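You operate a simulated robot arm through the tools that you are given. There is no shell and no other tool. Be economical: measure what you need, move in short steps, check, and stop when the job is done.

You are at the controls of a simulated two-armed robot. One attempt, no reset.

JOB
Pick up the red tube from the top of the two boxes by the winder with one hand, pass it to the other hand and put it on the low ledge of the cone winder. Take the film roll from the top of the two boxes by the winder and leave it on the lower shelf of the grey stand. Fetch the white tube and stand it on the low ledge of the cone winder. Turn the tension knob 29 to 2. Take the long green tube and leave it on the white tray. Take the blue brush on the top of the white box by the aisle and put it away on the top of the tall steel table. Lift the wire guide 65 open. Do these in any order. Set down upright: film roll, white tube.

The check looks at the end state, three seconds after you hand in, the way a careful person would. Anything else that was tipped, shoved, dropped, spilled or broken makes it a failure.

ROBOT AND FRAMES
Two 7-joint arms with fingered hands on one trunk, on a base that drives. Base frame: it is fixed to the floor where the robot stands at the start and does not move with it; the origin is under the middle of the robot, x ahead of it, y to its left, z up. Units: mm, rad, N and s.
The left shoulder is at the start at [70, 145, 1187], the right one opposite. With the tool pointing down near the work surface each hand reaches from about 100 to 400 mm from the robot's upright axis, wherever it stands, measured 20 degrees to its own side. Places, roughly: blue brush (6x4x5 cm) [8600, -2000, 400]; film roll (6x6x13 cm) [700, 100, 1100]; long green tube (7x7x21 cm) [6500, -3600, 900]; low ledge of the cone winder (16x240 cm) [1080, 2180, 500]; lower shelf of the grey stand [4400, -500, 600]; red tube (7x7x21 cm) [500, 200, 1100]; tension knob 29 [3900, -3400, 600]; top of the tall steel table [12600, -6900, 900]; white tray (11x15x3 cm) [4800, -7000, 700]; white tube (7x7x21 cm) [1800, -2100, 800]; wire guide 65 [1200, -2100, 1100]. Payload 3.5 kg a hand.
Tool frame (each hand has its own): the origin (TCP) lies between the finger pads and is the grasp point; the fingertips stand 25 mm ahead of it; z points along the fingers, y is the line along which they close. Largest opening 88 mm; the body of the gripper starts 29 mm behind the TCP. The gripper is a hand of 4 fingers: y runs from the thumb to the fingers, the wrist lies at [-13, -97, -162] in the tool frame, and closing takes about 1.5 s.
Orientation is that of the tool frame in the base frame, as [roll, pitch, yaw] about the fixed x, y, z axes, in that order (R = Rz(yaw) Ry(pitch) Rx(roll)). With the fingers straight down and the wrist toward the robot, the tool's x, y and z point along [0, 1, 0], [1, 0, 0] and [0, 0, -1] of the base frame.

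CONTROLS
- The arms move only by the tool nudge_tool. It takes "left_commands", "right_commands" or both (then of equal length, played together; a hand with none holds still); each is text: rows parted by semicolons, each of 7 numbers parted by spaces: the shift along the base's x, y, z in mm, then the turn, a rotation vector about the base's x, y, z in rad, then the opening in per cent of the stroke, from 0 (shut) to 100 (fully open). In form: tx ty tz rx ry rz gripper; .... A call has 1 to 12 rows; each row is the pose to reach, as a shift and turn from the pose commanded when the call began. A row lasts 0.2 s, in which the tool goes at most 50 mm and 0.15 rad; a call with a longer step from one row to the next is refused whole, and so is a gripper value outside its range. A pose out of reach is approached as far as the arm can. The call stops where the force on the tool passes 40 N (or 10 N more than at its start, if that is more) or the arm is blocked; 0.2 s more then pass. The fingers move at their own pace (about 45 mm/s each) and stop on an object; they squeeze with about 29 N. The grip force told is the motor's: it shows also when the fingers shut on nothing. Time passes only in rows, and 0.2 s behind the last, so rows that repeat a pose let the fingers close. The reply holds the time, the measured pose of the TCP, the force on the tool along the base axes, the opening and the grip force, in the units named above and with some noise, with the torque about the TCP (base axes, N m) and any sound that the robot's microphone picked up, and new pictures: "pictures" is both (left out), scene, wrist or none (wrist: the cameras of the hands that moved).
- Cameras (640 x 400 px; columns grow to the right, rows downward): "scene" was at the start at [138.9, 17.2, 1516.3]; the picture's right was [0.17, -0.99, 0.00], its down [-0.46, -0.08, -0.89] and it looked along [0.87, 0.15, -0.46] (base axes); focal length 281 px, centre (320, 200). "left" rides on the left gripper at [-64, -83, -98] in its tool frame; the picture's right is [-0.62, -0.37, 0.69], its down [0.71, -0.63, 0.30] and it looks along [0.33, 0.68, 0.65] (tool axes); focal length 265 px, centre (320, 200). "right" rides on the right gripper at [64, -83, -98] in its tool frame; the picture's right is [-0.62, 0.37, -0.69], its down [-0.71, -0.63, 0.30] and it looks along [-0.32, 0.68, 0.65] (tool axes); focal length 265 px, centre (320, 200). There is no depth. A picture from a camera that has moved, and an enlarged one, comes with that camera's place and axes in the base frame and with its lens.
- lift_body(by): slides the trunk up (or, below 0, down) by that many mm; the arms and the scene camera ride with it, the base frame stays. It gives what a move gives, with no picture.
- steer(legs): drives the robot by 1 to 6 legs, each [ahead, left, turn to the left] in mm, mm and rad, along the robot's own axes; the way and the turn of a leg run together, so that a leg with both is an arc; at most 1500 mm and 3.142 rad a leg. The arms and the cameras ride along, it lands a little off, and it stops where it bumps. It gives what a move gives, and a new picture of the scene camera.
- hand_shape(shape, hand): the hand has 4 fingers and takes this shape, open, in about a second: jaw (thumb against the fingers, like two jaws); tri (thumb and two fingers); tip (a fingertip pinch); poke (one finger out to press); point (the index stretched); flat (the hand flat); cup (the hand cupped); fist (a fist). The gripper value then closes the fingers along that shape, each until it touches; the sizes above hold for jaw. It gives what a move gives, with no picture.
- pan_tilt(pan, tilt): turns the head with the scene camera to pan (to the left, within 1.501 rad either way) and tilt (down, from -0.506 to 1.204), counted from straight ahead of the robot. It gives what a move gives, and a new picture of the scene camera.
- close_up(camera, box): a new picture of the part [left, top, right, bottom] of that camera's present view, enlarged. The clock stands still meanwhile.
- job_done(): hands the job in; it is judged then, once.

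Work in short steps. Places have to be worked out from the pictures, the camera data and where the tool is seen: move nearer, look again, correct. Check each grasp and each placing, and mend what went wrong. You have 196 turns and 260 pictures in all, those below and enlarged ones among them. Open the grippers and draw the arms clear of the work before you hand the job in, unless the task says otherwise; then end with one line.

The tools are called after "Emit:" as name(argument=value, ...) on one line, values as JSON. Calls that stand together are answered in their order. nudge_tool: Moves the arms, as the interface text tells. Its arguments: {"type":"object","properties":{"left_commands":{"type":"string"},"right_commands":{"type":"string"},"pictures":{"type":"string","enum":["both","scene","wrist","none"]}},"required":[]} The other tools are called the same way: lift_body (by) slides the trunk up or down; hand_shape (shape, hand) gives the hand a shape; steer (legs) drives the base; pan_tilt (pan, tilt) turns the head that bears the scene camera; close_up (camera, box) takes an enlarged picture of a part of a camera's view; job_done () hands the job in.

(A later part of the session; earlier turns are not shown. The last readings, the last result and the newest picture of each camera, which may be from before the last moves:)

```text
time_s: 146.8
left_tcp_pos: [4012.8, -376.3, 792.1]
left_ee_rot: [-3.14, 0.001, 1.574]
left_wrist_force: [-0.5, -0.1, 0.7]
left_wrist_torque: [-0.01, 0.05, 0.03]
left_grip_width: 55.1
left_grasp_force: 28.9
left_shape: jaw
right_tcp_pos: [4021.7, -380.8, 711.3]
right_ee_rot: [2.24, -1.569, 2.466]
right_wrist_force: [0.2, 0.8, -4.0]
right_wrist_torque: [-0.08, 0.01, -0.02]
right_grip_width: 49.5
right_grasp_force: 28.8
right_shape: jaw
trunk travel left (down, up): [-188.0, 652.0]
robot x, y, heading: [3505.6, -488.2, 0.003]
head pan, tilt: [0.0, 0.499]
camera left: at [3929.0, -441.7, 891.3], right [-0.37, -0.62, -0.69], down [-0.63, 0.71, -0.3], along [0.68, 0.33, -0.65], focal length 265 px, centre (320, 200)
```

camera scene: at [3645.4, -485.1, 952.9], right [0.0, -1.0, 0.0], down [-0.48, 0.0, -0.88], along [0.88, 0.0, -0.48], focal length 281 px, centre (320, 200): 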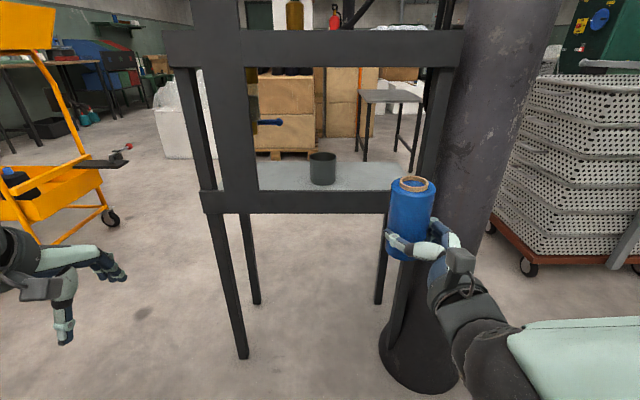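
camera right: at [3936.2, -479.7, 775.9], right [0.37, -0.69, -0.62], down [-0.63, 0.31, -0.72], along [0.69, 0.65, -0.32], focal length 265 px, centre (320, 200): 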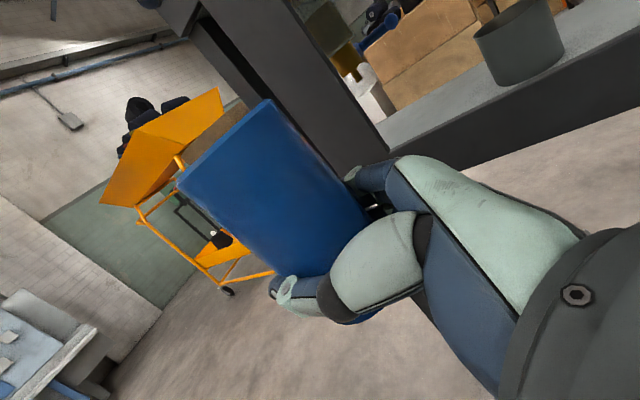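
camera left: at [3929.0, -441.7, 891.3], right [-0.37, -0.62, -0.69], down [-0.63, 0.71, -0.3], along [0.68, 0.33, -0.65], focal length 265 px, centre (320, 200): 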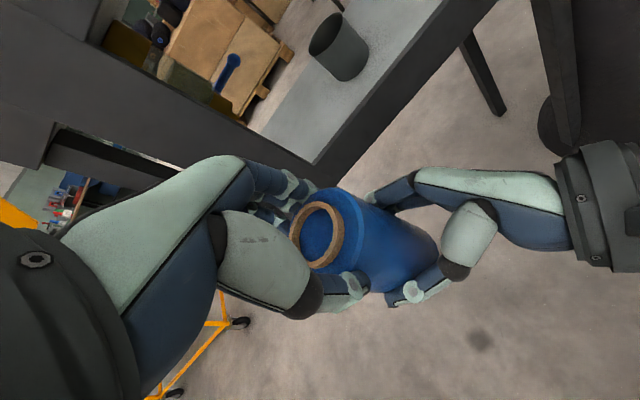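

The left hand has the top. I'll release the right, back it away, pitch it 25° down and come in a little higher.

Emit:
nudge_tool(right_commands="0 0 0 0 0 0 100; 0 0 0 0 0 0 100; 0 0 0 0 0 0 100; 0 0 0 0 0 0 100; 0 0 0 0 0 0 100; -4 -40 0 0 0 0 100; -8 -80 5 0 0 0 100; -8 -95 30 -0.15 0 0 100; -8 -95 50 -0.29 0 0 100; -8 -92 55 -0.436 0 0 100", pictures="wrist")

```text
time_s: 149.0
left_tcp_pos: [4012.9, -377.0, 790.7]
left_ee_rot: [-3.14, 0.001, 1.572]
left_wrist_force: [-0.5, 0.9, -0.5]
left_wrist_torque: [-0.01, 0.02, 0.04]
left_grip_width: 55.2
left_grasp_force: 29.0
left_shape: jaw
right_tcp_pos: [4011.7, -473.3, 767.0]
right_ee_rot: [3.134, -1.132, 1.574]
right_wrist_force: [0.3, 0.5, 0.2]
right_wrist_torque: [0.02, 0.01, -0.01]
right_grip_width: 87.7
right_grasp_force: 0.1
right_shape: jaw
trunk travel left (down, up): [-188.0, 652.0]
robot x, y, heading: [3505.9, -485.5, -0.004]
head pan, tilt: [0.0, 0.499]
camera right: at [3928.0, -534.7, 867.5], right [0.37, -0.89, -0.27], down [-0.63, -0.02, -0.78], along [0.69, 0.45, -0.57], focal length 265 px, centre (320, 200)
```

right: 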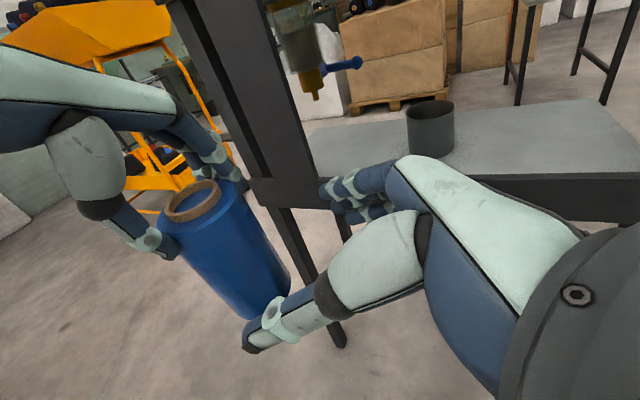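

Now I'll slide in along the slanted direction and close the right hand.

Emit:
nudge_tool(right_commands="2 30 -14 0 0 0 100; 2 60 -28 0 0 0 100; 2 87 -41 0 0 0 100; 2 87 -41 0 0 0 0; 2 87 -41 0 0 0 0; 2 87 -41 0 0 0 0; 2 87 -41 0 0 0 0; 2 87 -41 0 0 0 0; 2 87 -41 0 0 0 0; 2 87 -41 0 0 0 0", pictures="wrist")

```text
time_s: 151.2
left_tcp_pos: [4012.2, -376.2, 792.0]
left_ee_rot: [-3.139, 0.001, 1.573]
left_wrist_force: [-2.8, 2.9, 0.4]
left_wrist_torque: [0.08, 0.25, -0.05]
left_grip_width: 55.2
left_grasp_force: 29.4
left_shape: jaw
right_tcp_pos: [4014.5, -388.2, 726.1]
right_ee_rot: [3.132, -1.134, 1.576]
right_wrist_force: [2.9, -1.5, 0.0]
right_wrist_torque: [0.01, 0.01, -0.07]
right_grip_width: 55.1
right_grasp_force: 28.4
right_shape: jaw
trunk travel left (down, up): [-188.0, 652.0]
robot x, y, heading: [3504.8, -486.2, 0.002]
head pan, tilt: [0.0, 0.499]
camera right: at [3929.3, -449.2, 826.0], right [0.37, -0.89, -0.27], down [-0.63, -0.02, -0.78], along [0.69, 0.45, -0.57], focal length 265 px, centre (320, 200)
```

right: 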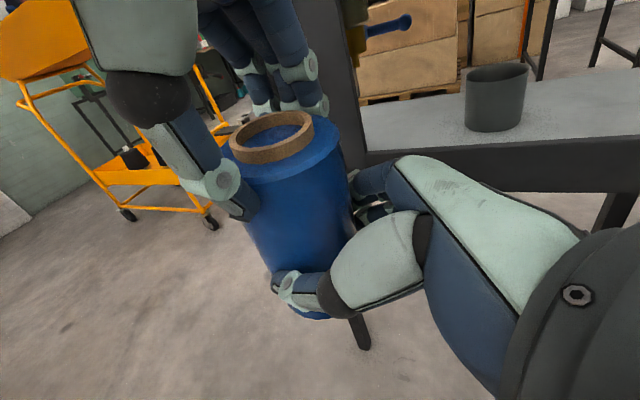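

Both hold. I'll release the left and withdraw it.

Emit:
nudge_tool(left_commands="0 0 0 0 0 0 100; 0 0 0 0 0 0 100; 0 0 0 0 0 0 100; 0 0 0 0 0 0 100; 0 0 0 0 0 0 100; 0 20 20 0 0 0 100; 0 60 30 0 0 0 100; 0 100 30 0 0 0 100; 0 140 20 0 0 0 100; -40 165 0 0 0 0 100; -80 180 -20 0 0 0 100; -100 185 -60 0 0 0 100", pictures="scene")

```text
refused: row 10 steps farther than a row can; nothing moved
```

Emit:
nudge_tool(left_commands="0 0 0 0 0 0 100; 0 0 0 0 0 0 100; 0 0 0 0 0 0 100; 0 0 0 0 0 0 100; 0 0 0 0 0 0 100; 0 20 20 0 0 0 100; 0 60 30 0 0 0 100; 0 100 30 0 0 0 100; 0 140 20 0 0 0 100; -30 165 5 0 0 0 100; -65 180 -20 0 0 0 100; -90 185 -60 0 0 0 100", pictures="scene")

```text
time_s: 153.8
left_tcp_pos: [3932.6, -192.3, 728.2]
left_ee_rot: [3.141, -0.001, 1.572]
left_wrist_force: [0.4, 0.2, 0.9]
left_wrist_torque: [0.0, -0.01, -0.05]
left_grip_width: 88.0
left_grasp_force: 0.1
left_shape: jaw
left hand out of reach, approached as far as the arm can: row 12
right_tcp_pos: [4013.4, -386.7, 726.4]
right_ee_rot: [3.131, -1.134, 1.576]
right_wrist_force: [0.2, -0.3, 1.1]
right_wrist_torque: [-0.02, 0.02, 0.02]
right_grip_width: 54.2
right_grasp_force: 28.9
right_shape: jaw
trunk travel left (down, up): [-188.0, 652.0]
robot x, y, heading: [3507.0, -488.0, 0.0]
head pan, tilt: [0.0, 0.499]
camera scene: at [3645.8, -484.6, 952.8], right [0.0, -1.0, 0.0], down [-0.48, 0.0, -0.88], along [0.88, 0.0, -0.48], focal length 281 px, centre (320, 200)
```

scene: 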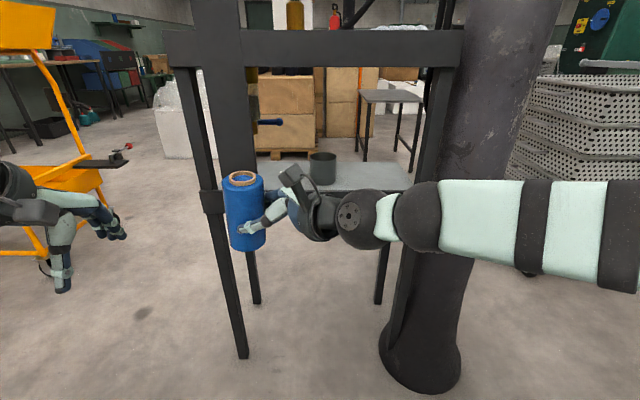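

The film is held upright. I'll swing the right hand to the forward-right pose, raise 25 mm, then drive in.

Emit:
nudge_tool(right_commands="-4 -30 3 0 0 -0.11 0; -8 -60 6 0 0 -0.22 0; -12 -90 9 0 0 -0.33 0; -16 -120 12 0 0 -0.44 0; -20 -150 15 0 0 -0.55 0; -24 -180 18 0 0 -0.66 0; -28 -210 21 0 0 -0.77 0; -30 -235 25 0 0 -0.873 0; -30 -235 25 0 0 -0.873 0", pictures="none")

Emit:
steer(legs=[[280, 0, 0]])

```text
time_s: 155.8
left_tcp_pos: [3932.8, -193.5, 728.0]
left_ee_rot: [-3.14, 0.0, 1.572]
left_wrist_force: [-0.1, 0.4, -0.1]
left_wrist_torque: [-0.01, -0.02, 0.01]
left_grip_width: 87.8
left_grasp_force: 0.1
left_shape: jaw
right_tcp_pos: [3983.7, -623.3, 751.3]
right_ee_rot: [3.133, -1.135, 0.701]
right_wrist_force: [-0.6, -0.5, -4.1]
right_wrist_torque: [-0.04, 0.02, -0.01]
right_grip_width: 54.3
right_grasp_force: 29.4
right_shape: jaw
trunk travel left (down, up): [-188.0, 652.0]
robot x, y, heading: [3505.8, -487.4, -0.001]
head pan, tilt: [0.0, 0.499]
```

```text
time_s: 157.8
left_tcp_pos: [4217.2, -189.9, 727.4]
left_ee_rot: [-3.139, 0.001, 1.575]
left_wrist_force: [0.4, 4.6, 0.5]
left_wrist_torque: [-0.21, 0.03, 0.11]
left_grip_width: 87.7
left_grasp_force: 0.0
left_shape: jaw
right_tcp_pos: [4269.0, -619.8, 751.5]
right_ee_rot: [3.131, -1.135, 0.707]
right_wrist_force: [0.0, -0.3, -2.4]
right_wrist_torque: [0.02, 0.07, 0.0]
right_grip_width: 54.0
right_grasp_force: 29.1
right_shape: jaw
trunk travel left (down, up): [-188.0, 652.0]
robot x, y, heading: [3789.8, -486.8, 0.001]
head pan, tilt: [0.0, 0.499]
camera scene: at [3930.6, -483.6, 952.8], right [0.0, -1.0, 0.0], down [-0.48, 0.0, -0.88], along [0.88, 0.0, -0.48], focal length 281 px, centre (320, 200)
```

scene: 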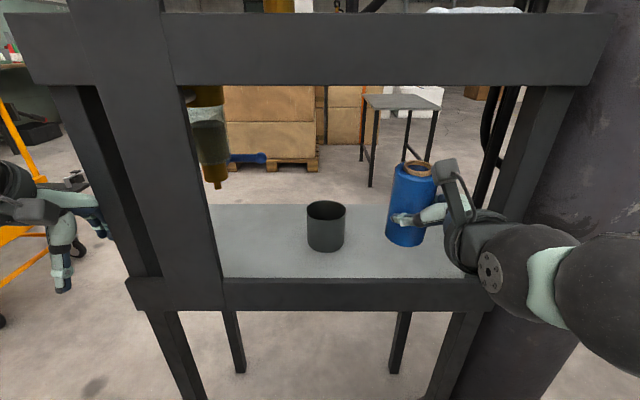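

The left fingers brush the stand's left post. I'll move the left hand away first.

Emit:
nudge_tool(left_commands="-5 25 0 0 0 0 100; -20 60 0 0 0 0 100; -40 90 -20 0 0 0 100; -70 110 -40 0 0 0 100", pictures="scene")

```text
time_s: 158.8
left_tcp_pos: [4227.6, -99.2, 674.2]
left_ee_rot: [-3.139, 0.001, 1.575]
left_wrist_force: [-0.7, -0.9, 0.3]
left_wrist_torque: [0.01, 0.03, 0.0]
left_grip_width: 87.6
left_grasp_force: 0.0
left_shape: jaw
left hand out of reach, approached as far as the arm can: row 1, 2, 3, 4
right_tcp_pos: [4268.9, -618.7, 751.5]
right_ee_rot: [3.131, -1.134, 0.707]
right_wrist_force: [0.0, -0.5, -2.5]
right_wrist_torque: [-0.04, 0.05, 0.02]
right_grip_width: 53.9
right_grasp_force: 29.2
right_shape: jaw
trunk travel left (down, up): [-188.0, 652.0]
robot x, y, heading: [3787.4, -485.2, 0.004]
head pan, tilt: [0.0, 0.499]
camera scene: at [3930.5, -484.1, 952.8], right [0.0, -1.0, 0.0], down [-0.48, 0.0, -0.88], along [0.88, 0.0, -0.48], focal length 281 px, centre (320, 200)
```

scene: 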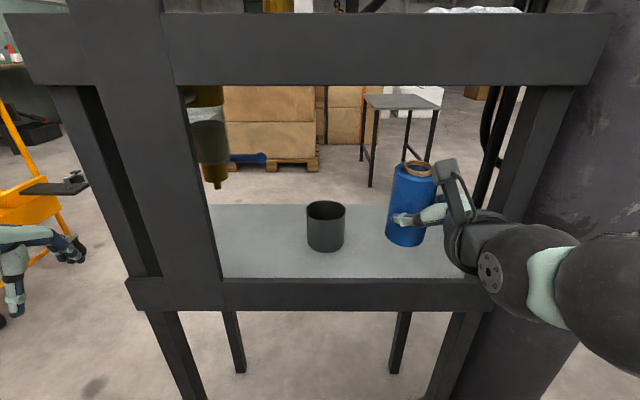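

Left is clear. I'll extend the right hand 70 mm inward and then lower until contact.

Emit:
nudge_tool(right_commands="35 0 0 0 0 0 0; 70 0 0 0 0 0 0; 70 0 -20 0 0 0 0; 70 0 -40 0 0 0 0; 70 0 -55 0 0 0 0; 70 0 -62 0 0 0 0; 70 0 -62 0 0 0 0", pictures="both")

```text
time_s: 160.3
left_tcp_pos: [4227.9, -99.5, 675.0]
left_ee_rot: [-3.14, 0.003, 1.576]
left_wrist_force: [0.1, -0.1, 0.1]
left_wrist_torque: [-0.04, 0.03, -0.04]
left_grip_width: 87.9
left_grasp_force: 0.2
left_shape: jaw
right_tcp_pos: [4339.2, -620.1, 689.8]
right_ee_rot: [3.133, -1.135, 0.707]
right_wrist_force: [-0.5, 0.5, -1.9]
right_wrist_torque: [-0.01, 0.03, 0.0]
right_grip_width: 54.1
right_grasp_force: 29.0
right_shape: jaw
trunk travel left (down, up): [-188.0, 652.0]
robot x, y, heading: [3787.1, -484.2, 0.002]
head pan, tilt: [0.0, 0.499]
camera scene: at [3930.5, -484.3, 952.8], right [0.0, -1.0, 0.0], down [-0.48, 0.0, -0.88], along [0.88, 0.0, -0.48], focal length 281 px, centre (320, 200)
camera right: at [4237.3, -595.5, 789.3], right [-0.44, -0.85, -0.27], down [-0.42, 0.46, -0.78], along [0.79, -0.23, -0.57], focal length 265 px, centre (320, 200)
```

scene: 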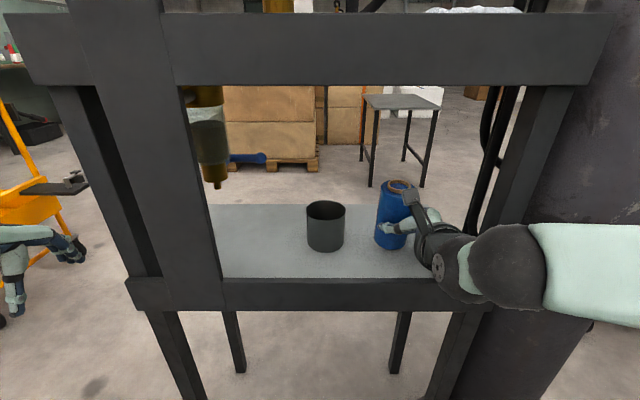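
right: 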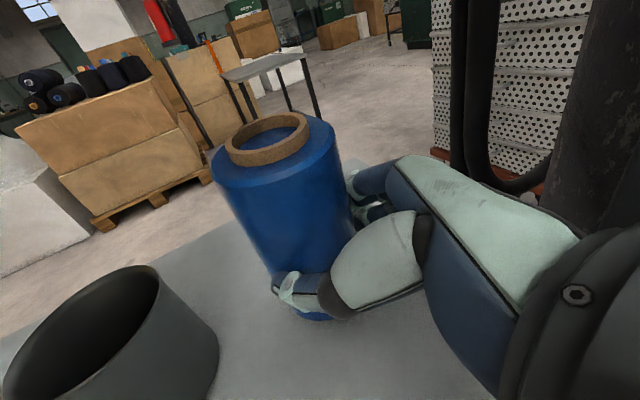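

No contact yet with the bottom at about 635. I'll lower in small increments.

Emit:
nudge_tool(right_commands="0 0 -4 0 0 0 0; 0 0 -8 0 0 0 0; 0 0 -12 0 0 0 0; 0 0 -12 0 0 0 0", pictures="none")

```text
time_s: 161.3
left_tcp_pos: [4226.8, -99.7, 675.4]
left_ee_rot: [3.141, 0.001, 1.575]
left_wrist_force: [-0.1, -0.2, -0.3]
left_wrist_torque: [0.01, 0.01, 0.0]
left_grip_width: 87.7
left_grasp_force: 0.1
left_shape: jaw
right_tcp_pos: [4339.2, -620.6, 680.3]
right_ee_rot: [3.123, -1.14, 0.713]
right_wrist_force: [2.3, -1.8, 8.2]
right_wrist_torque: [-0.12, -0.14, -0.04]
right_grip_width: 53.9
right_grasp_force: 28.9
right_shape: jaw
trunk travel left (down, up): [-188.0, 652.0]
robot x, y, heading: [3788.9, -484.8, 0.001]
head pan, tilt: [0.0, 0.499]
```

Contact made (about 10 N up, shelf near z 625). I'll open and withdraw along the tool axis.

Emit:
nudge_tool(right_commands="0 0 1 0 0 0 30; 0 0 1 0 0 0 60; 0 0 1 0 0 0 100; 0 0 1 0 0 0 100; 0 0 1 0 0 0 100; 0 0 1 0 0 0 100; -14 -12 8 0 0 0 100; -30 -24 14 0 0 0 100; -45 -36 20 0 0 0 100; -60 -48 26 0 0 0 100", pictures="both")

```text
time_s: 163.6
left_tcp_pos: [4225.3, -95.8, 674.4]
left_ee_rot: [3.141, 0.003, 1.581]
left_wrist_force: [-0.3, -0.1, 0.0]
left_wrist_torque: [0.01, 0.01, -0.03]
left_grip_width: 87.9
left_grasp_force: 0.1
left_shape: jaw
right_tcp_pos: [4281.1, -651.2, 703.4]
right_ee_rot: [-3.132, -1.145, 0.72]
right_wrist_force: [0.4, 13.7, -1.4]
right_wrist_torque: [0.09, -0.05, -0.4]
right_grip_width: 88.0
right_grasp_force: 0.2
right_shape: jaw
trunk travel left (down, up): [-188.0, 652.0]
robot x, y, heading: [3789.1, -485.9, 0.012]
head pan, tilt: [0.0, 0.499]
stopped in row 10 (right hand): the force on the tool passed its limit at 44 N (the readings are from after the stop); the commanded pose is now the measured one
camera scene: at [3930.8, -481.7, 952.8], right [0.01, -1.0, 0.0], down [-0.48, 0.0, -0.88], along [0.88, 0.01, -0.48], focal length 281 px, centre (320, 200)
camera right: at [4178.4, -632.4, 803.2], right [-0.42, -0.87, -0.28], down [-0.44, 0.46, -0.77], along [0.8, -0.2, -0.57], focal length 265 px, centre (320, 200)
```

scene: 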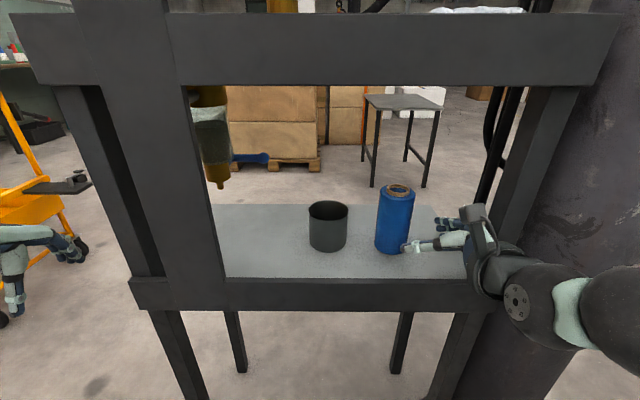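
right: 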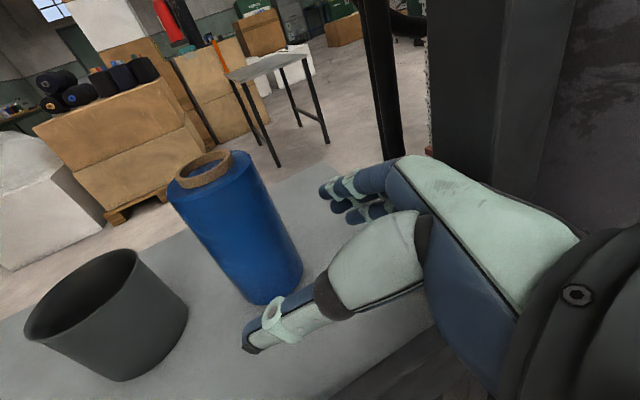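

The film roll stands upright on the shelf. The hand touched the right post, so I'll ease off slightly and pull straight back.

Emit:
nudge_tool(right_commands="-8 6 4 0 0 0 100; -30 8 8 0 0 0 100; -60 8 12 0 0 0 100; -95 8 15 0 0 0 100; -130 8 15 0 0 0 100", pictures="scene")

```text
time_s: 164.8
left_tcp_pos: [4226.5, -96.6, 674.0]
left_ee_rot: [3.141, 0.0, 1.582]
left_wrist_force: [0.0, -0.3, -0.2]
left_wrist_torque: [-0.01, -0.04, -0.03]
left_grip_width: 87.7
left_grasp_force: 0.1
left_shape: jaw
right_tcp_pos: [4178.8, -646.7, 760.2]
right_ee_rot: [-3.134, -1.141, 0.716]
right_wrist_force: [0.1, -0.4, 0.3]
right_wrist_torque: [-0.01, 0.02, 0.01]
right_grip_width: 87.5
right_grasp_force: 0.2
right_shape: jaw
right hand out of reach, approached as far as the arm can: row 3, 4, 5
trunk travel left (down, up): [-188.0, 652.0]
robot x, y, heading: [3788.3, -484.1, 0.011]
head pan, tilt: [0.0, 0.499]
camera scene: at [3930.3, -483.0, 952.9], right [0.01, -1.0, 0.0], down [-0.48, 0.0, -0.88], along [0.88, 0.01, -0.48], focal length 281 px, centre (320, 200)
```

scene: 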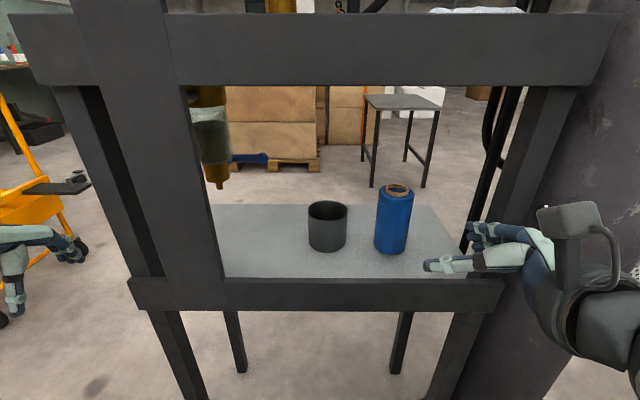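

Film roll delivered. I'll back away, raise the trunk, and survey the passage to the south aisle.

Emit:
steer(legs=[[-330, -60, -0.011]])

Emit:
lift_body(by=400)

Emit:
pan_tilt(pan=-0.9, tilt=0.6)

```text
time_s: 167.0
left_tcp_pos: [3899.2, -161.6, 673.9]
left_ee_rot: [3.141, 0.002, 1.572]
left_wrist_force: [-0.9, 0.8, 1.0]
left_wrist_torque: [0.01, 0.01, 0.01]
left_grip_width: 87.6
left_grasp_force: 0.1
left_shape: jaw
right_tcp_pos: [3849.0, -711.0, 759.9]
right_ee_rot: [-3.134, -1.142, 0.708]
right_wrist_force: [0.5, -0.4, -0.2]
right_wrist_torque: [0.01, 0.02, 0.01]
right_grip_width: 87.5
right_grasp_force: 0.2
right_shape: jaw
trunk travel left (down, up): [-188.0, 652.0]
robot x, y, heading: [3459.9, -547.1, -0.004]
head pan, tilt: [0.0, 0.499]
camera scene: at [3601.0, -545.5, 952.9], right [0.0, -1.0, 0.0], down [-0.48, 0.0, -0.88], along [0.88, 0.0, -0.48], focal length 281 px, centre (320, 200)
```

scene: 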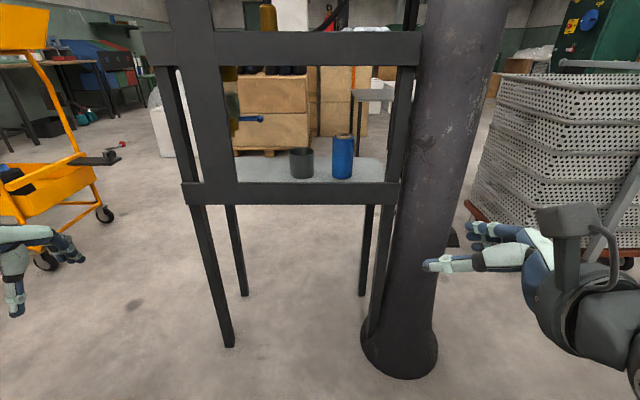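

```text
time_s: 170.8
left_tcp_pos: [3900.1, -162.5, 1074.3]
left_ee_rot: [-3.141, 0.002, 1.571]
left_wrist_force: [0.4, 0.4, -0.8]
left_wrist_torque: [0.01, 0.0, 0.02]
left_grip_width: 87.6
left_grasp_force: 0.0
left_shape: jaw
right_tcp_pos: [3849.1, -710.1, 1159.2]
right_ee_rot: [-3.136, -1.141, 0.71]
right_wrist_force: [-0.8, -0.3, -0.6]
right_wrist_torque: [0.01, 0.02, 0.01]
right_grip_width: 87.7
right_grasp_force: 0.0
right_shape: jaw
trunk travel left (down, up): [-588.0, 252.0]
robot x, y, heading: [3463.6, -550.7, -0.003]
head pan, tilt: [0.0, 0.499]
```

```text
time_s: 172.0
left_tcp_pos: [3901.5, -160.2, 1074.5]
left_ee_rot: [-3.14, 0.002, 1.572]
left_wrist_force: [-0.5, 0.3, 0.1]
left_wrist_torque: [0.01, 0.03, 0.0]
left_grip_width: 87.7
left_grasp_force: 0.0
left_shape: jaw
right_tcp_pos: [3848.6, -711.0, 1160.5]
right_ee_rot: [-3.132, -1.143, 0.706]
right_wrist_force: [0.0, 0.2, 0.5]
right_wrist_torque: [0.0, 0.01, -0.03]
right_grip_width: 87.5
right_grasp_force: 0.1
right_shape: jaw
trunk travel left (down, up): [-588.0, 252.0]
robot x, y, heading: [3463.2, -548.6, -0.001]
head pan, tilt: [-0.901, 0.6]
camera scene: at [3565.1, -614.6, 1343.8], right [-0.78, -0.62, 0.0], down [-0.35, 0.44, -0.83], along [0.51, -0.65, -0.56], focal length 281 px, centre (320, 200)
```

scene: 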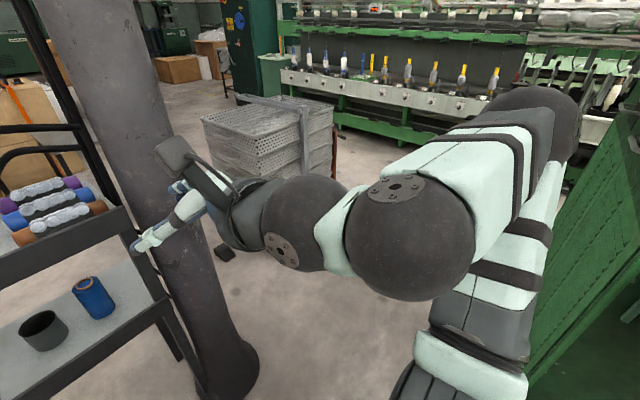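

The arm blocks the view. I'll return the right hand to the fingers-down carry pose.

Emit:
nudge_tool(right_commands="0 0 -10 -0.094 0.108 0 100; 0 0 -20 -0.187 0.215 0 100; 0 0 -30 -0.281 0.323 0 100; 0 0 -40 -0.374 0.43 0 100; 0 0 -50 -0.468 0.538 0 100; 0 0 -60 -0.562 0.646 0 100; 0 0 -70 -0.655 0.753 0 100; 0 0 -80 -0.749 0.861 0 100", pictures="none")

Emit:
nudge_tool(right_commands="0 -10 0 0 0 0.142 100; 0 -20 0 0 0 0.284 100; 0 -30 0 0 0 0.427 100; 0 -40 0 0 0 0.57 100; 0 -50 0 0 0 0.712 100; 0 -60 0 0 0 0.855 100", left_commands="0 -25 10 0 0 0 100; 0 -50 20 0 0 0 100; 0 -75 30 0 0 0 100; 0 -100 40 0 0 0 100; 0 -120 50 0 0 0 100; 0 -130 50 0 0 0 100", pictures="scene")

```text
time_s: 173.8
left_tcp_pos: [3899.9, -161.0, 1073.2]
left_ee_rot: [-3.139, 0.002, 1.574]
left_wrist_force: [0.0, 0.3, -0.7]
left_wrist_torque: [-0.02, -0.03, -0.02]
left_grip_width: 88.0
left_grasp_force: 0.0
left_shape: jaw
right_tcp_pos: [3850.0, -707.2, 1080.0]
right_ee_rot: [-3.14, 0.004, 0.713]
right_wrist_force: [-0.5, 0.2, 0.3]
right_wrist_torque: [-0.03, -0.03, -0.01]
right_grip_width: 87.6
right_grasp_force: 0.1
right_shape: jaw
right hand out of reach, approached as far as the arm can: row 3, 4, 5, 6, 7
trunk travel left (down, up): [-588.0, 252.0]
robot x, y, heading: [3461.8, -546.5, 0.003]
head pan, tilt: [-0.901, 0.6]
```

```text
time_s: 175.2
left_tcp_pos: [3897.4, -294.1, 1125.8]
left_ee_rot: [-3.141, 0.0, 1.573]
left_wrist_force: [0.0, 0.7, -0.6]
left_wrist_torque: [0.03, -0.03, 0.01]
left_grip_width: 87.7
left_grasp_force: 0.1
left_shape: jaw
right_tcp_pos: [3849.5, -772.8, 1079.8]
right_ee_rot: [3.14, -0.001, 1.569]
right_wrist_force: [-0.4, -0.7, 0.1]
right_wrist_torque: [0.05, 0.03, -0.02]
right_grip_width: 87.6
right_grasp_force: 0.2
right_shape: jaw
trunk travel left (down, up): [-588.0, 252.0]
robot x, y, heading: [3462.2, -546.2, -0.003]
head pan, tilt: [-0.901, 0.6]
camera scene: at [3565.1, -616.5, 1343.7], right [-0.78, -0.62, 0.0], down [-0.35, 0.44, -0.82], along [0.51, -0.65, -0.57], focal length 281 px, centre (320, 200)
```

scene: 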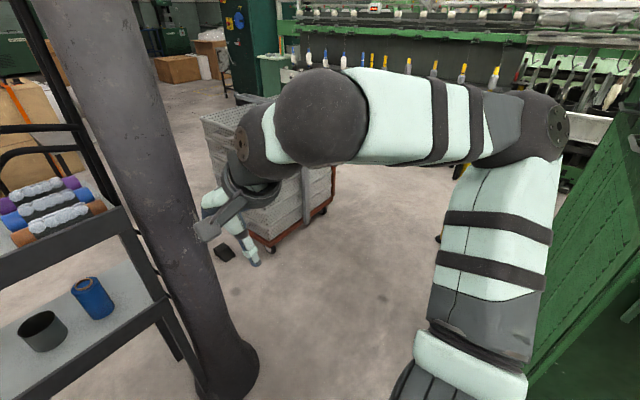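

The passage lies between the green table end (x≈3470) and the pillar (x≈4170). I'll turn to face -y here, strafe to x≈3800, then look.

Emit:
steer(legs=[[0, 80, 0], [0, 0, -1.571], [0, 335, 0]])

Emit:
pan_tilt(pan=0, tilt=0.6)

```text
time_s: 176.3
left_tcp_pos: [3897.0, -222.9, 1123.2]
left_ee_rot: [-3.141, 0.005, 1.612]
left_wrist_force: [-0.8, 0.6, -0.9]
left_wrist_torque: [-0.04, 0.01, 0.01]
left_grip_width: 87.5
left_grasp_force: 0.1
left_shape: jaw
right_tcp_pos: [3867.1, -703.1, 1080.2]
right_ee_rot: [3.138, 0.003, 1.61]
right_wrist_force: [0.2, 0.8, -1.0]
right_wrist_torque: [0.0, 0.03, -0.01]
right_grip_width: 87.8
right_grasp_force: 0.0
right_shape: jaw
trunk travel left (down, up): [-588.0, 252.0]
robot x, y, heading: [3471.7, -498.2, 0.038]
head pan, tilt: [-0.901, 0.6]
stopped in leg 1: the robot was blocked; the commanded pose is now the measured one
camera scene: at [3578.2, -558.0, 1343.8], right [-0.76, -0.65, 0.0], down [-0.37, 0.43, -0.83], along [0.54, -0.63, -0.56], focal length 281 px, centre (320, 200)
```

scene: 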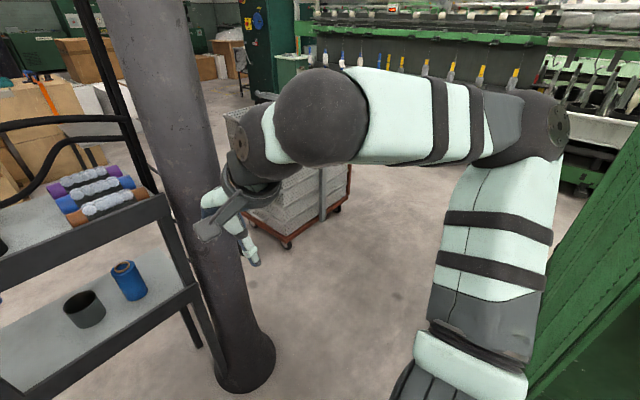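

```text
time_s: 177.5
left_tcp_pos: [3897.5, -224.8, 1124.8]
left_ee_rot: [3.141, 0.002, 1.616]
left_wrist_force: [-0.1, 0.9, -0.4]
left_wrist_torque: [0.0, 0.06, 0.04]
left_grip_width: 87.7
left_grasp_force: 0.1
left_shape: jaw
right_tcp_pos: [3867.6, -705.3, 1080.8]
right_ee_rot: [-3.141, 0.0, 1.61]
right_wrist_force: [-0.3, 0.2, 0.5]
right_wrist_torque: [-0.03, -0.02, 0.0]
right_grip_width: 87.8
right_grasp_force: 0.0
right_shape: jaw
trunk travel left (down, up): [-588.0, 252.0]
robot x, y, heading: [3472.8, -499.6, 0.038]
head pan, tilt: [0.0, 0.6]
camera scene: at [3608.1, -490.6, 1343.7], right [0.04, -1.0, 0.0], down [-0.56, -0.02, -0.82], along [0.82, 0.03, -0.57], focal length 281 px, centre (320, 200)
```

scene: 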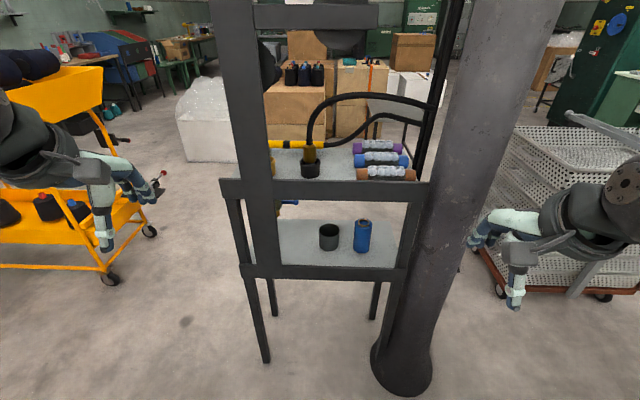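

Something on the left (probably the bin stand) stopped the strafe. I'll move ahead and right, away from it, then turn to face -y.

Emit:
steer(legs=[[150, -60, 0], [0, 0, -1.609], [0, 180, 0]])

```text
time_s: 183.9
left_tcp_pos: [4056.6, -988.1, 1124.4]
left_ee_rot: [-3.141, 0.003, -0.002]
left_wrist_force: [-0.2, 0.4, -0.3]
left_wrist_torque: [0.02, 0.02, 0.0]
left_grip_width: 87.5
left_grasp_force: 0.2
left_shape: jaw
right_tcp_pos: [3578.8, -937.8, 1079.1]
right_ee_rot: [3.141, 0.0, -0.004]
right_wrist_force: [0.5, -0.5, 0.6]
right_wrist_torque: [0.01, -0.02, 0.03]
right_grip_width: 87.9
right_grasp_force: 0.0
right_shape: jaw
trunk travel left (down, up): [-588.0, 252.0]
robot x, y, heading: [3802.9, -553.7, -1.578]
head pan, tilt: [0.0, 0.6]
camera scene: at [3800.6, -688.1, 1343.8], right [-1.0, 0.01, 0.0], down [0.0, 0.56, -0.82], along [0.0, -0.82, -0.57], focal length 281 px, centre (320, 200)
```

scene: 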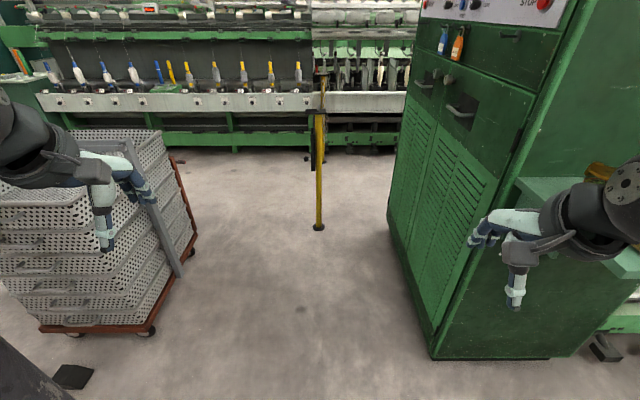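

The way is clear except for a yellow pole at about (3810, -2263). I'll pass on its east side, between the pole and the crate trolley.

Emit:
steer(legs=[[850, 0, 0.007], [0, 400, 0], [850, 0, 0]])

```text
time_s: 185.4
left_tcp_pos: [4063.2, -1034.7, 1142.7]
left_ee_rot: [3.103, -0.009, 0.035]
left_wrist_force: [-0.1, -0.4, -1.4]
left_wrist_torque: [0.0, 0.02, 0.0]
left_grip_width: 87.9
left_grasp_force: 0.1
left_shape: jaw
right_tcp_pos: [3583.8, -1004.4, 1085.4]
right_ee_rot: [3.121, -0.009, 0.033]
right_wrist_force: [-0.9, 0.4, -0.2]
right_wrist_torque: [-0.01, 0.01, -0.01]
right_grip_width: 87.7
right_grasp_force: 0.0
right_shape: jaw
trunk travel left (down, up): [-588.0, 252.0]
robot x, y, heading: [3805.3, -629.8, -1.535]
head pan, tilt: [0.0, 0.6]
stopped in leg 1: the robot was blocked; the commanded pose is now the measured one
camera scene: at [3794.6, -742.2, 1346.5], right [-1.0, -0.03, -0.01], down [-0.01, 0.55, -0.84], along [0.03, -0.83, -0.55], focal length 281 px, centre (320, 200)
```

scene: 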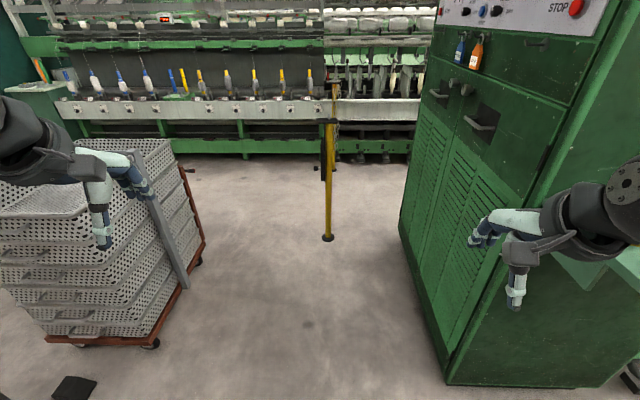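

The left arm probably met the pillar. I'll back off, shift right to x≈3670, then proceed past it.

Emit:
steer(legs=[[-60, 0, 0], [0, -140, -0.035], [500, 0, 0]])

```text
time_s: 189.9
left_tcp_pos: [3910.9, -1509.3, 1129.9]
left_ee_rot: [3.132, 0.003, -0.005]
left_wrist_force: [0.1, 0.7, 0.8]
left_wrist_torque: [-0.01, -0.01, -0.01]
left_grip_width: 87.4
left_grasp_force: 0.2
left_shape: jaw
right_tcp_pos: [3433.7, -1459.4, 1080.2]
right_ee_rot: [3.139, -0.001, -0.008]
right_wrist_force: [0.0, 0.1, 0.1]
right_wrist_torque: [0.0, 0.06, 0.02]
right_grip_width: 87.6
right_grasp_force: 0.0
right_shape: jaw
trunk travel left (down, up): [-588.0, 252.0]
robot x, y, heading: [3658.7, -1072.0, -1.578]
head pan, tilt: [0.0, 0.6]
camera scene: at [3657.3, -1210.1, 1343.8], right [-1.0, 0.01, 0.0], down [0.01, 0.56, -0.83], along [-0.01, -0.83, -0.56], focal length 281 px, centre (320, 200)
```

scene: 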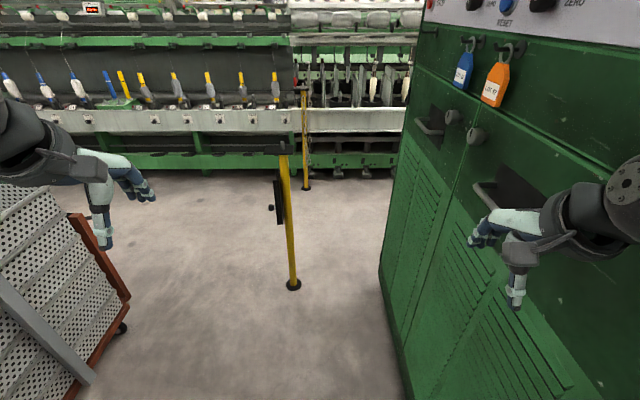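

Two yellow poles stand in the aisle. I'll zoom in to see whether a belt joins them.

Emit:
close_up(camera="scene", box=[200, 60, 420, 300])

```text
1.67 times, centred on (310, 180) of scene
camera zoom: at [3657.3, -1210.1, 1343.8], right [-1.0, 0.01, 0.0], down [0.01, 0.56, -0.83], along [-0.01, -0.83, -0.56], focal length 468 px, centre (337, 233)
```

zoom: 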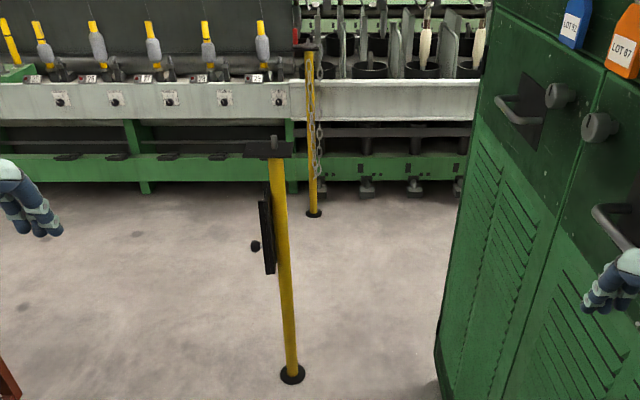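

The chain hangs loose, so the gap between the poles is open. First the knob: I'll go east of the near pole toward the white rail.

Emit:
steer(legs=[[200, 60, 0.007], [250, 150, 0], [0, 330, 0], [850, 0, 0]])

```text
time_s: 190.8
left_tcp_pos: [3924.3, -1541.6, 1131.5]
left_ee_rot: [3.125, 0.005, -0.014]
left_wrist_force: [-0.2, 0.0, -0.1]
left_wrist_torque: [0.05, 0.02, -0.02]
left_grip_width: 87.8
left_grasp_force: 0.0
left_shape: jaw
right_tcp_pos: [3446.7, -1484.5, 1089.2]
right_ee_rot: [3.115, 0.006, -0.008]
right_wrist_force: [0.9, 0.2, 0.9]
right_wrist_torque: [0.01, -0.02, 0.02]
right_grip_width: 87.7
right_grasp_force: 0.0
right_shape: jaw
trunk travel left (down, up): [-588.0, 252.0]
robot x, y, heading: [3671.5, -1115.5, -1.587]
head pan, tilt: [0.0, 0.6]
stopped in leg 1: the robot was blocked; the commanded pose is now the measured one
camera scene: at [3672.2, -1237.2, 1344.9], right [-1.0, 0.02, 0.0], down [0.01, 0.56, -0.83], along [-0.01, -0.83, -0.56], focal length 281 px, centre (320, 200)
```

scene: 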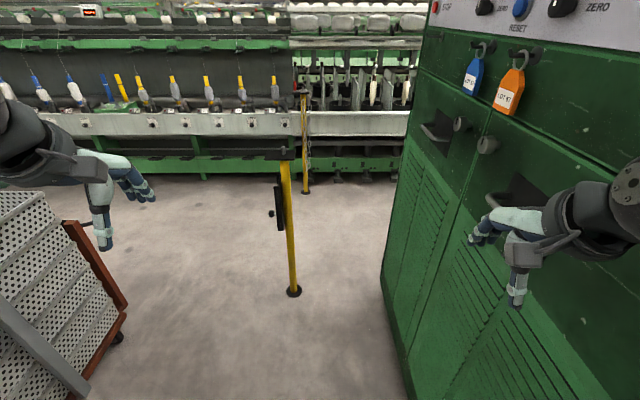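

Blocked again, probably on the right this time. I'll look to the right side.

Emit:
pan_tilt(pan=-1.3, tilt=0.7)

Emit:
pan_tilt(pan=1.4, tilt=0.7)

```text
time_s: 192.3
left_tcp_pos: [3924.4, -1540.0, 1132.1]
left_ee_rot: [3.122, 0.005, -0.01]
left_wrist_force: [0.4, 0.6, 0.5]
left_wrist_torque: [0.01, -0.01, -0.03]
left_grip_width: 87.8
left_grasp_force: 0.1
left_shape: jaw
right_tcp_pos: [3448.2, -1484.6, 1088.9]
right_ee_rot: [3.116, 0.005, -0.01]
right_wrist_force: [0.0, 0.7, 0.7]
right_wrist_torque: [-0.04, 0.0, -0.01]
right_grip_width: 87.7
right_grasp_force: 0.0
right_shape: jaw
trunk travel left (down, up): [-588.0, 252.0]
robot x, y, heading: [3670.2, -1109.3, -1.58]
head pan, tilt: [-1.3, 0.7]
camera scene: at [3591.6, -1169.1, 1336.1], right [-0.25, 0.97, -0.01], down [0.62, 0.16, -0.77], along [-0.74, -0.2, -0.64], focal length 281 px, centre (320, 200)
```

scene: 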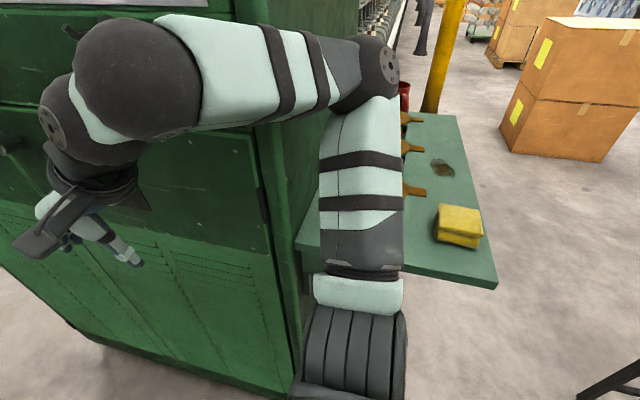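

```text
time_s: 194.7
left_tcp_pos: [3924.2, -1539.7, 1131.6]
left_ee_rot: [3.124, 0.005, -0.009]
left_wrist_force: [-0.5, -0.9, -0.8]
left_wrist_torque: [0.01, 0.02, -0.01]
left_grip_width: 87.6
left_grasp_force: 0.0
left_shape: jaw
right_tcp_pos: [3447.7, -1484.8, 1088.2]
right_ee_rot: [3.118, 0.005, -0.009]
right_wrist_force: [0.3, -0.9, 0.0]
right_wrist_torque: [0.0, -0.01, 0.03]
right_grip_width: 88.0
right_grasp_force: 0.0
right_shape: jaw
trunk travel left (down, up): [-588.0, 252.0]
robot x, y, heading: [3672.5, -1107.6, -1.585]
head pan, tilt: [1.4, 0.7]
camera scene: at [3757.3, -1163.2, 1335.4], right [-0.18, -0.98, 0.01], down [-0.64, 0.11, -0.76], along [0.75, -0.15, -0.65], focal length 281 px, centre (320, 200)
```

scene: 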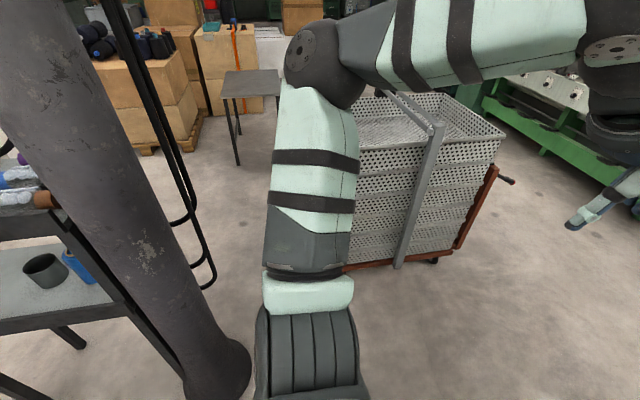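

The elbows span about 900 mm. Having passed the pillar, I'll shift left to clear the cabinet, then go on.

Emit:
steer(legs=[[0, 190, 0.01], [430, 30, 0], [0, 320, 0], [800, 0, 0]])

Emit:
pan_tilt(pan=0, tilt=0.6)

```text
time_s: 204.2
left_tcp_pos: [4461.0, -2794.5, 1127.8]
left_ee_rot: [3.132, 0.004, 0.001]
left_wrist_force: [0.4, 0.2, -0.3]
left_wrist_torque: [-0.03, 0.0, -0.01]
left_grip_width: 87.5
left_grasp_force: 0.0
left_shape: jaw
right_tcp_pos: [3982.9, -2744.6, 1083.9]
right_ee_rot: [3.128, 0.003, 0.001]
right_wrist_force: [-0.9, -0.6, -0.5]
right_wrist_torque: [0.02, -0.03, 0.01]
right_grip_width: 87.7
right_grasp_force: 0.1
right_shape: jaw
trunk travel left (down, up): [-588.0, 252.0]
robot x, y, heading: [4206.7, -2357.0, -1.571]
head pan, tilt: [1.4, 0.7]
camera scene: at [4288.9, -2421.5, 1335.1], right [-0.17, -0.99, 0.0], down [-0.63, 0.11, -0.76], along [0.75, -0.13, -0.64], focal length 281 px, centre (320, 200)
```

scene: 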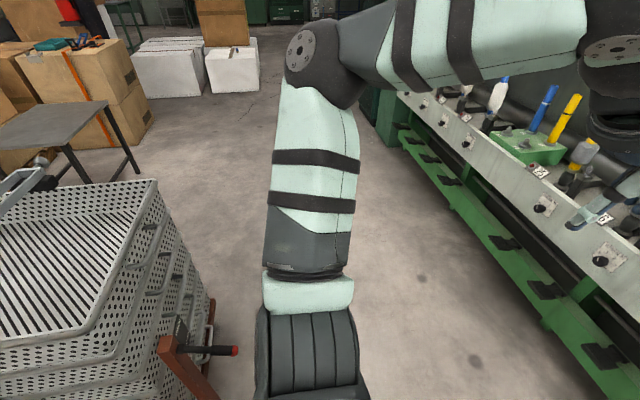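

```text
time_s: 205.7
left_tcp_pos: [4461.9, -2794.1, 1128.3]
left_ee_rot: [3.134, 0.001, 0.003]
left_wrist_force: [0.5, -0.2, 0.7]
left_wrist_torque: [0.01, 0.0, 0.0]
left_grip_width: 87.8
left_grasp_force: 0.2
left_shape: jaw
right_tcp_pos: [3983.2, -2744.8, 1084.3]
right_ee_rot: [3.126, 0.001, 0.001]
right_wrist_force: [1.0, 0.1, 0.5]
right_wrist_torque: [0.02, 0.0, 0.01]
right_grip_width: 87.9
right_grasp_force: 0.0
right_shape: jaw
trunk travel left (down, up): [-588.0, 252.0]
robot x, y, heading: [4205.2, -2357.0, -1.573]
head pan, tilt: [0.0, 0.6]
camera scene: at [4205.1, -2495.3, 1343.7], right [-1.0, 0.0, 0.0], down [0.0, 0.57, -0.82], along [0.0, -0.82, -0.57], focal length 281 px, centre (320, 200)
```

scene: 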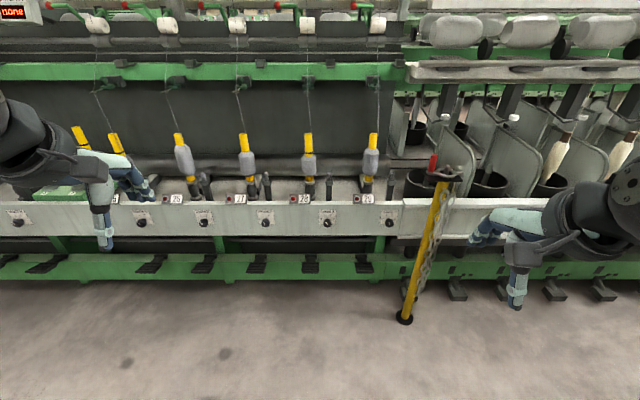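

The numbered plates sit above the rail knobs; I'll zoom on the rightmost ones.

Emit:
close_up(camera="scene", box=[290, 150, 450, 250])

```text
4.00 times, centred on (370, 200) of scene
camera zoom: at [4205.1, -2495.3, 1343.7], right [-1.0, 0.0, 0.0], down [0.0, 0.57, -0.82], along [0.0, -0.82, -0.57], focal length 1124 px, centre (120, 200)
```

zoom: 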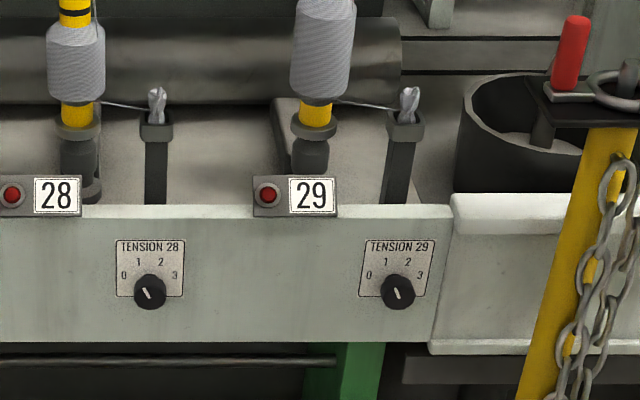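

Tension 29 points near 1, and the knob is at about (3915, -3415, 600). I'll pitch the right hand up to point forward, lower the trunk, and drive nearer.

Emit:
nudge_tool(right_commands="0 0 -9 -0.143 0 0 100; 0 0 -18 -0.286 0 0 100; 0 0 -27 -0.429 0 0 100; 0 0 -36 -0.571 0 0 100; 0 0 -45 -0.714 0 0 100; 0 0 -54 -0.857 0 0 100; 0 0 -63 -1.0 0 0 100; 0 0 -72 -1.143 0 0 100; 0 0 -81 -1.286 0 0 100; 0 0 -90 -1.429 0 0 100; 0 0 -100 -1.571 0 0 100", pictures="none")

Emit:
lift_body(by=-280)

Emit:
steer(legs=[[430, 0, 0], [0, -110, 0]])

```text
time_s: 208.1
left_tcp_pos: [4461.8, -2794.1, 1127.5]
left_ee_rot: [3.134, 0.004, 0.001]
left_wrist_force: [0.3, -0.1, -0.3]
left_wrist_torque: [-0.02, -0.01, 0.01]
left_grip_width: 87.8
left_grasp_force: 0.0
left_shape: jaw
right_tcp_pos: [3976.5, -2764.4, 965.0]
right_ee_rot: [1.554, 0.003, 0.0]
right_wrist_force: [0.3, -0.7, -0.1]
right_wrist_torque: [0.01, -0.05, 0.0]
right_grip_width: 88.1
right_grasp_force: 0.1
right_shape: jaw
right hand out of reach, approached as far as the arm can: row 3, 4, 5, 6, 7, 8, 9, 10, 11
trunk travel left (down, up): [-588.0, 252.0]
robot x, y, heading: [4207.8, -2357.8, -1.574]
head pan, tilt: [0.0, 0.6]
```

```text
time_s: 210.9
left_tcp_pos: [4461.4, -2793.8, 847.9]
left_ee_rot: [3.133, 0.002, 0.003]
left_wrist_force: [0.3, -1.1, 0.1]
left_wrist_torque: [0.01, 0.0, -0.01]
left_grip_width: 87.7
left_grasp_force: 0.0
left_shape: jaw
right_tcp_pos: [3976.4, -2763.7, 685.5]
right_ee_rot: [1.555, 0.002, 0.003]
right_wrist_force: [0.7, -0.2, -0.4]
right_wrist_torque: [0.0, 0.02, -0.01]
right_grip_width: 88.0
right_grasp_force: 0.0
right_shape: jaw
trunk travel left (down, up): [-308.0, 532.0]
robot x, y, heading: [4209.6, -2360.5, -1.571]
head pan, tilt: [0.0, 0.6]
```

```text
time_s: 214.3
left_tcp_pos: [4350.8, -3218.2, 848.4]
left_ee_rot: [3.131, 0.003, 0.003]
left_wrist_force: [-0.6, 0.4, 0.3]
left_wrist_torque: [0.0, 0.01, -0.02]
left_grip_width: 87.6
left_grasp_force: 0.0
left_shape: jaw
right_tcp_pos: [3866.2, -3188.8, 686.3]
right_ee_rot: [1.554, 0.001, 0.003]
right_wrist_force: [-0.4, 0.3, 0.8]
right_wrist_torque: [0.0, -0.02, 0.04]
right_grip_width: 87.7
right_grasp_force: 0.1
right_shape: jaw
trunk travel left (down, up): [-308.0, 532.0]
robot x, y, heading: [4097.2, -2785.8, -1.57]
head pan, tilt: [0.0, 0.6]
camera scene: at [4093.9, -2920.0, 1063.7], right [-1.0, 0.0, 0.0], down [0.0, 0.57, -0.83], along [0.0, -0.83, -0.57], focal length 281 px, centre (320, 200)
```

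scene: 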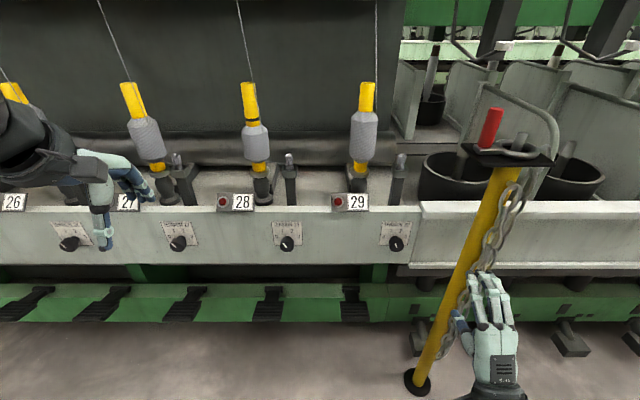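

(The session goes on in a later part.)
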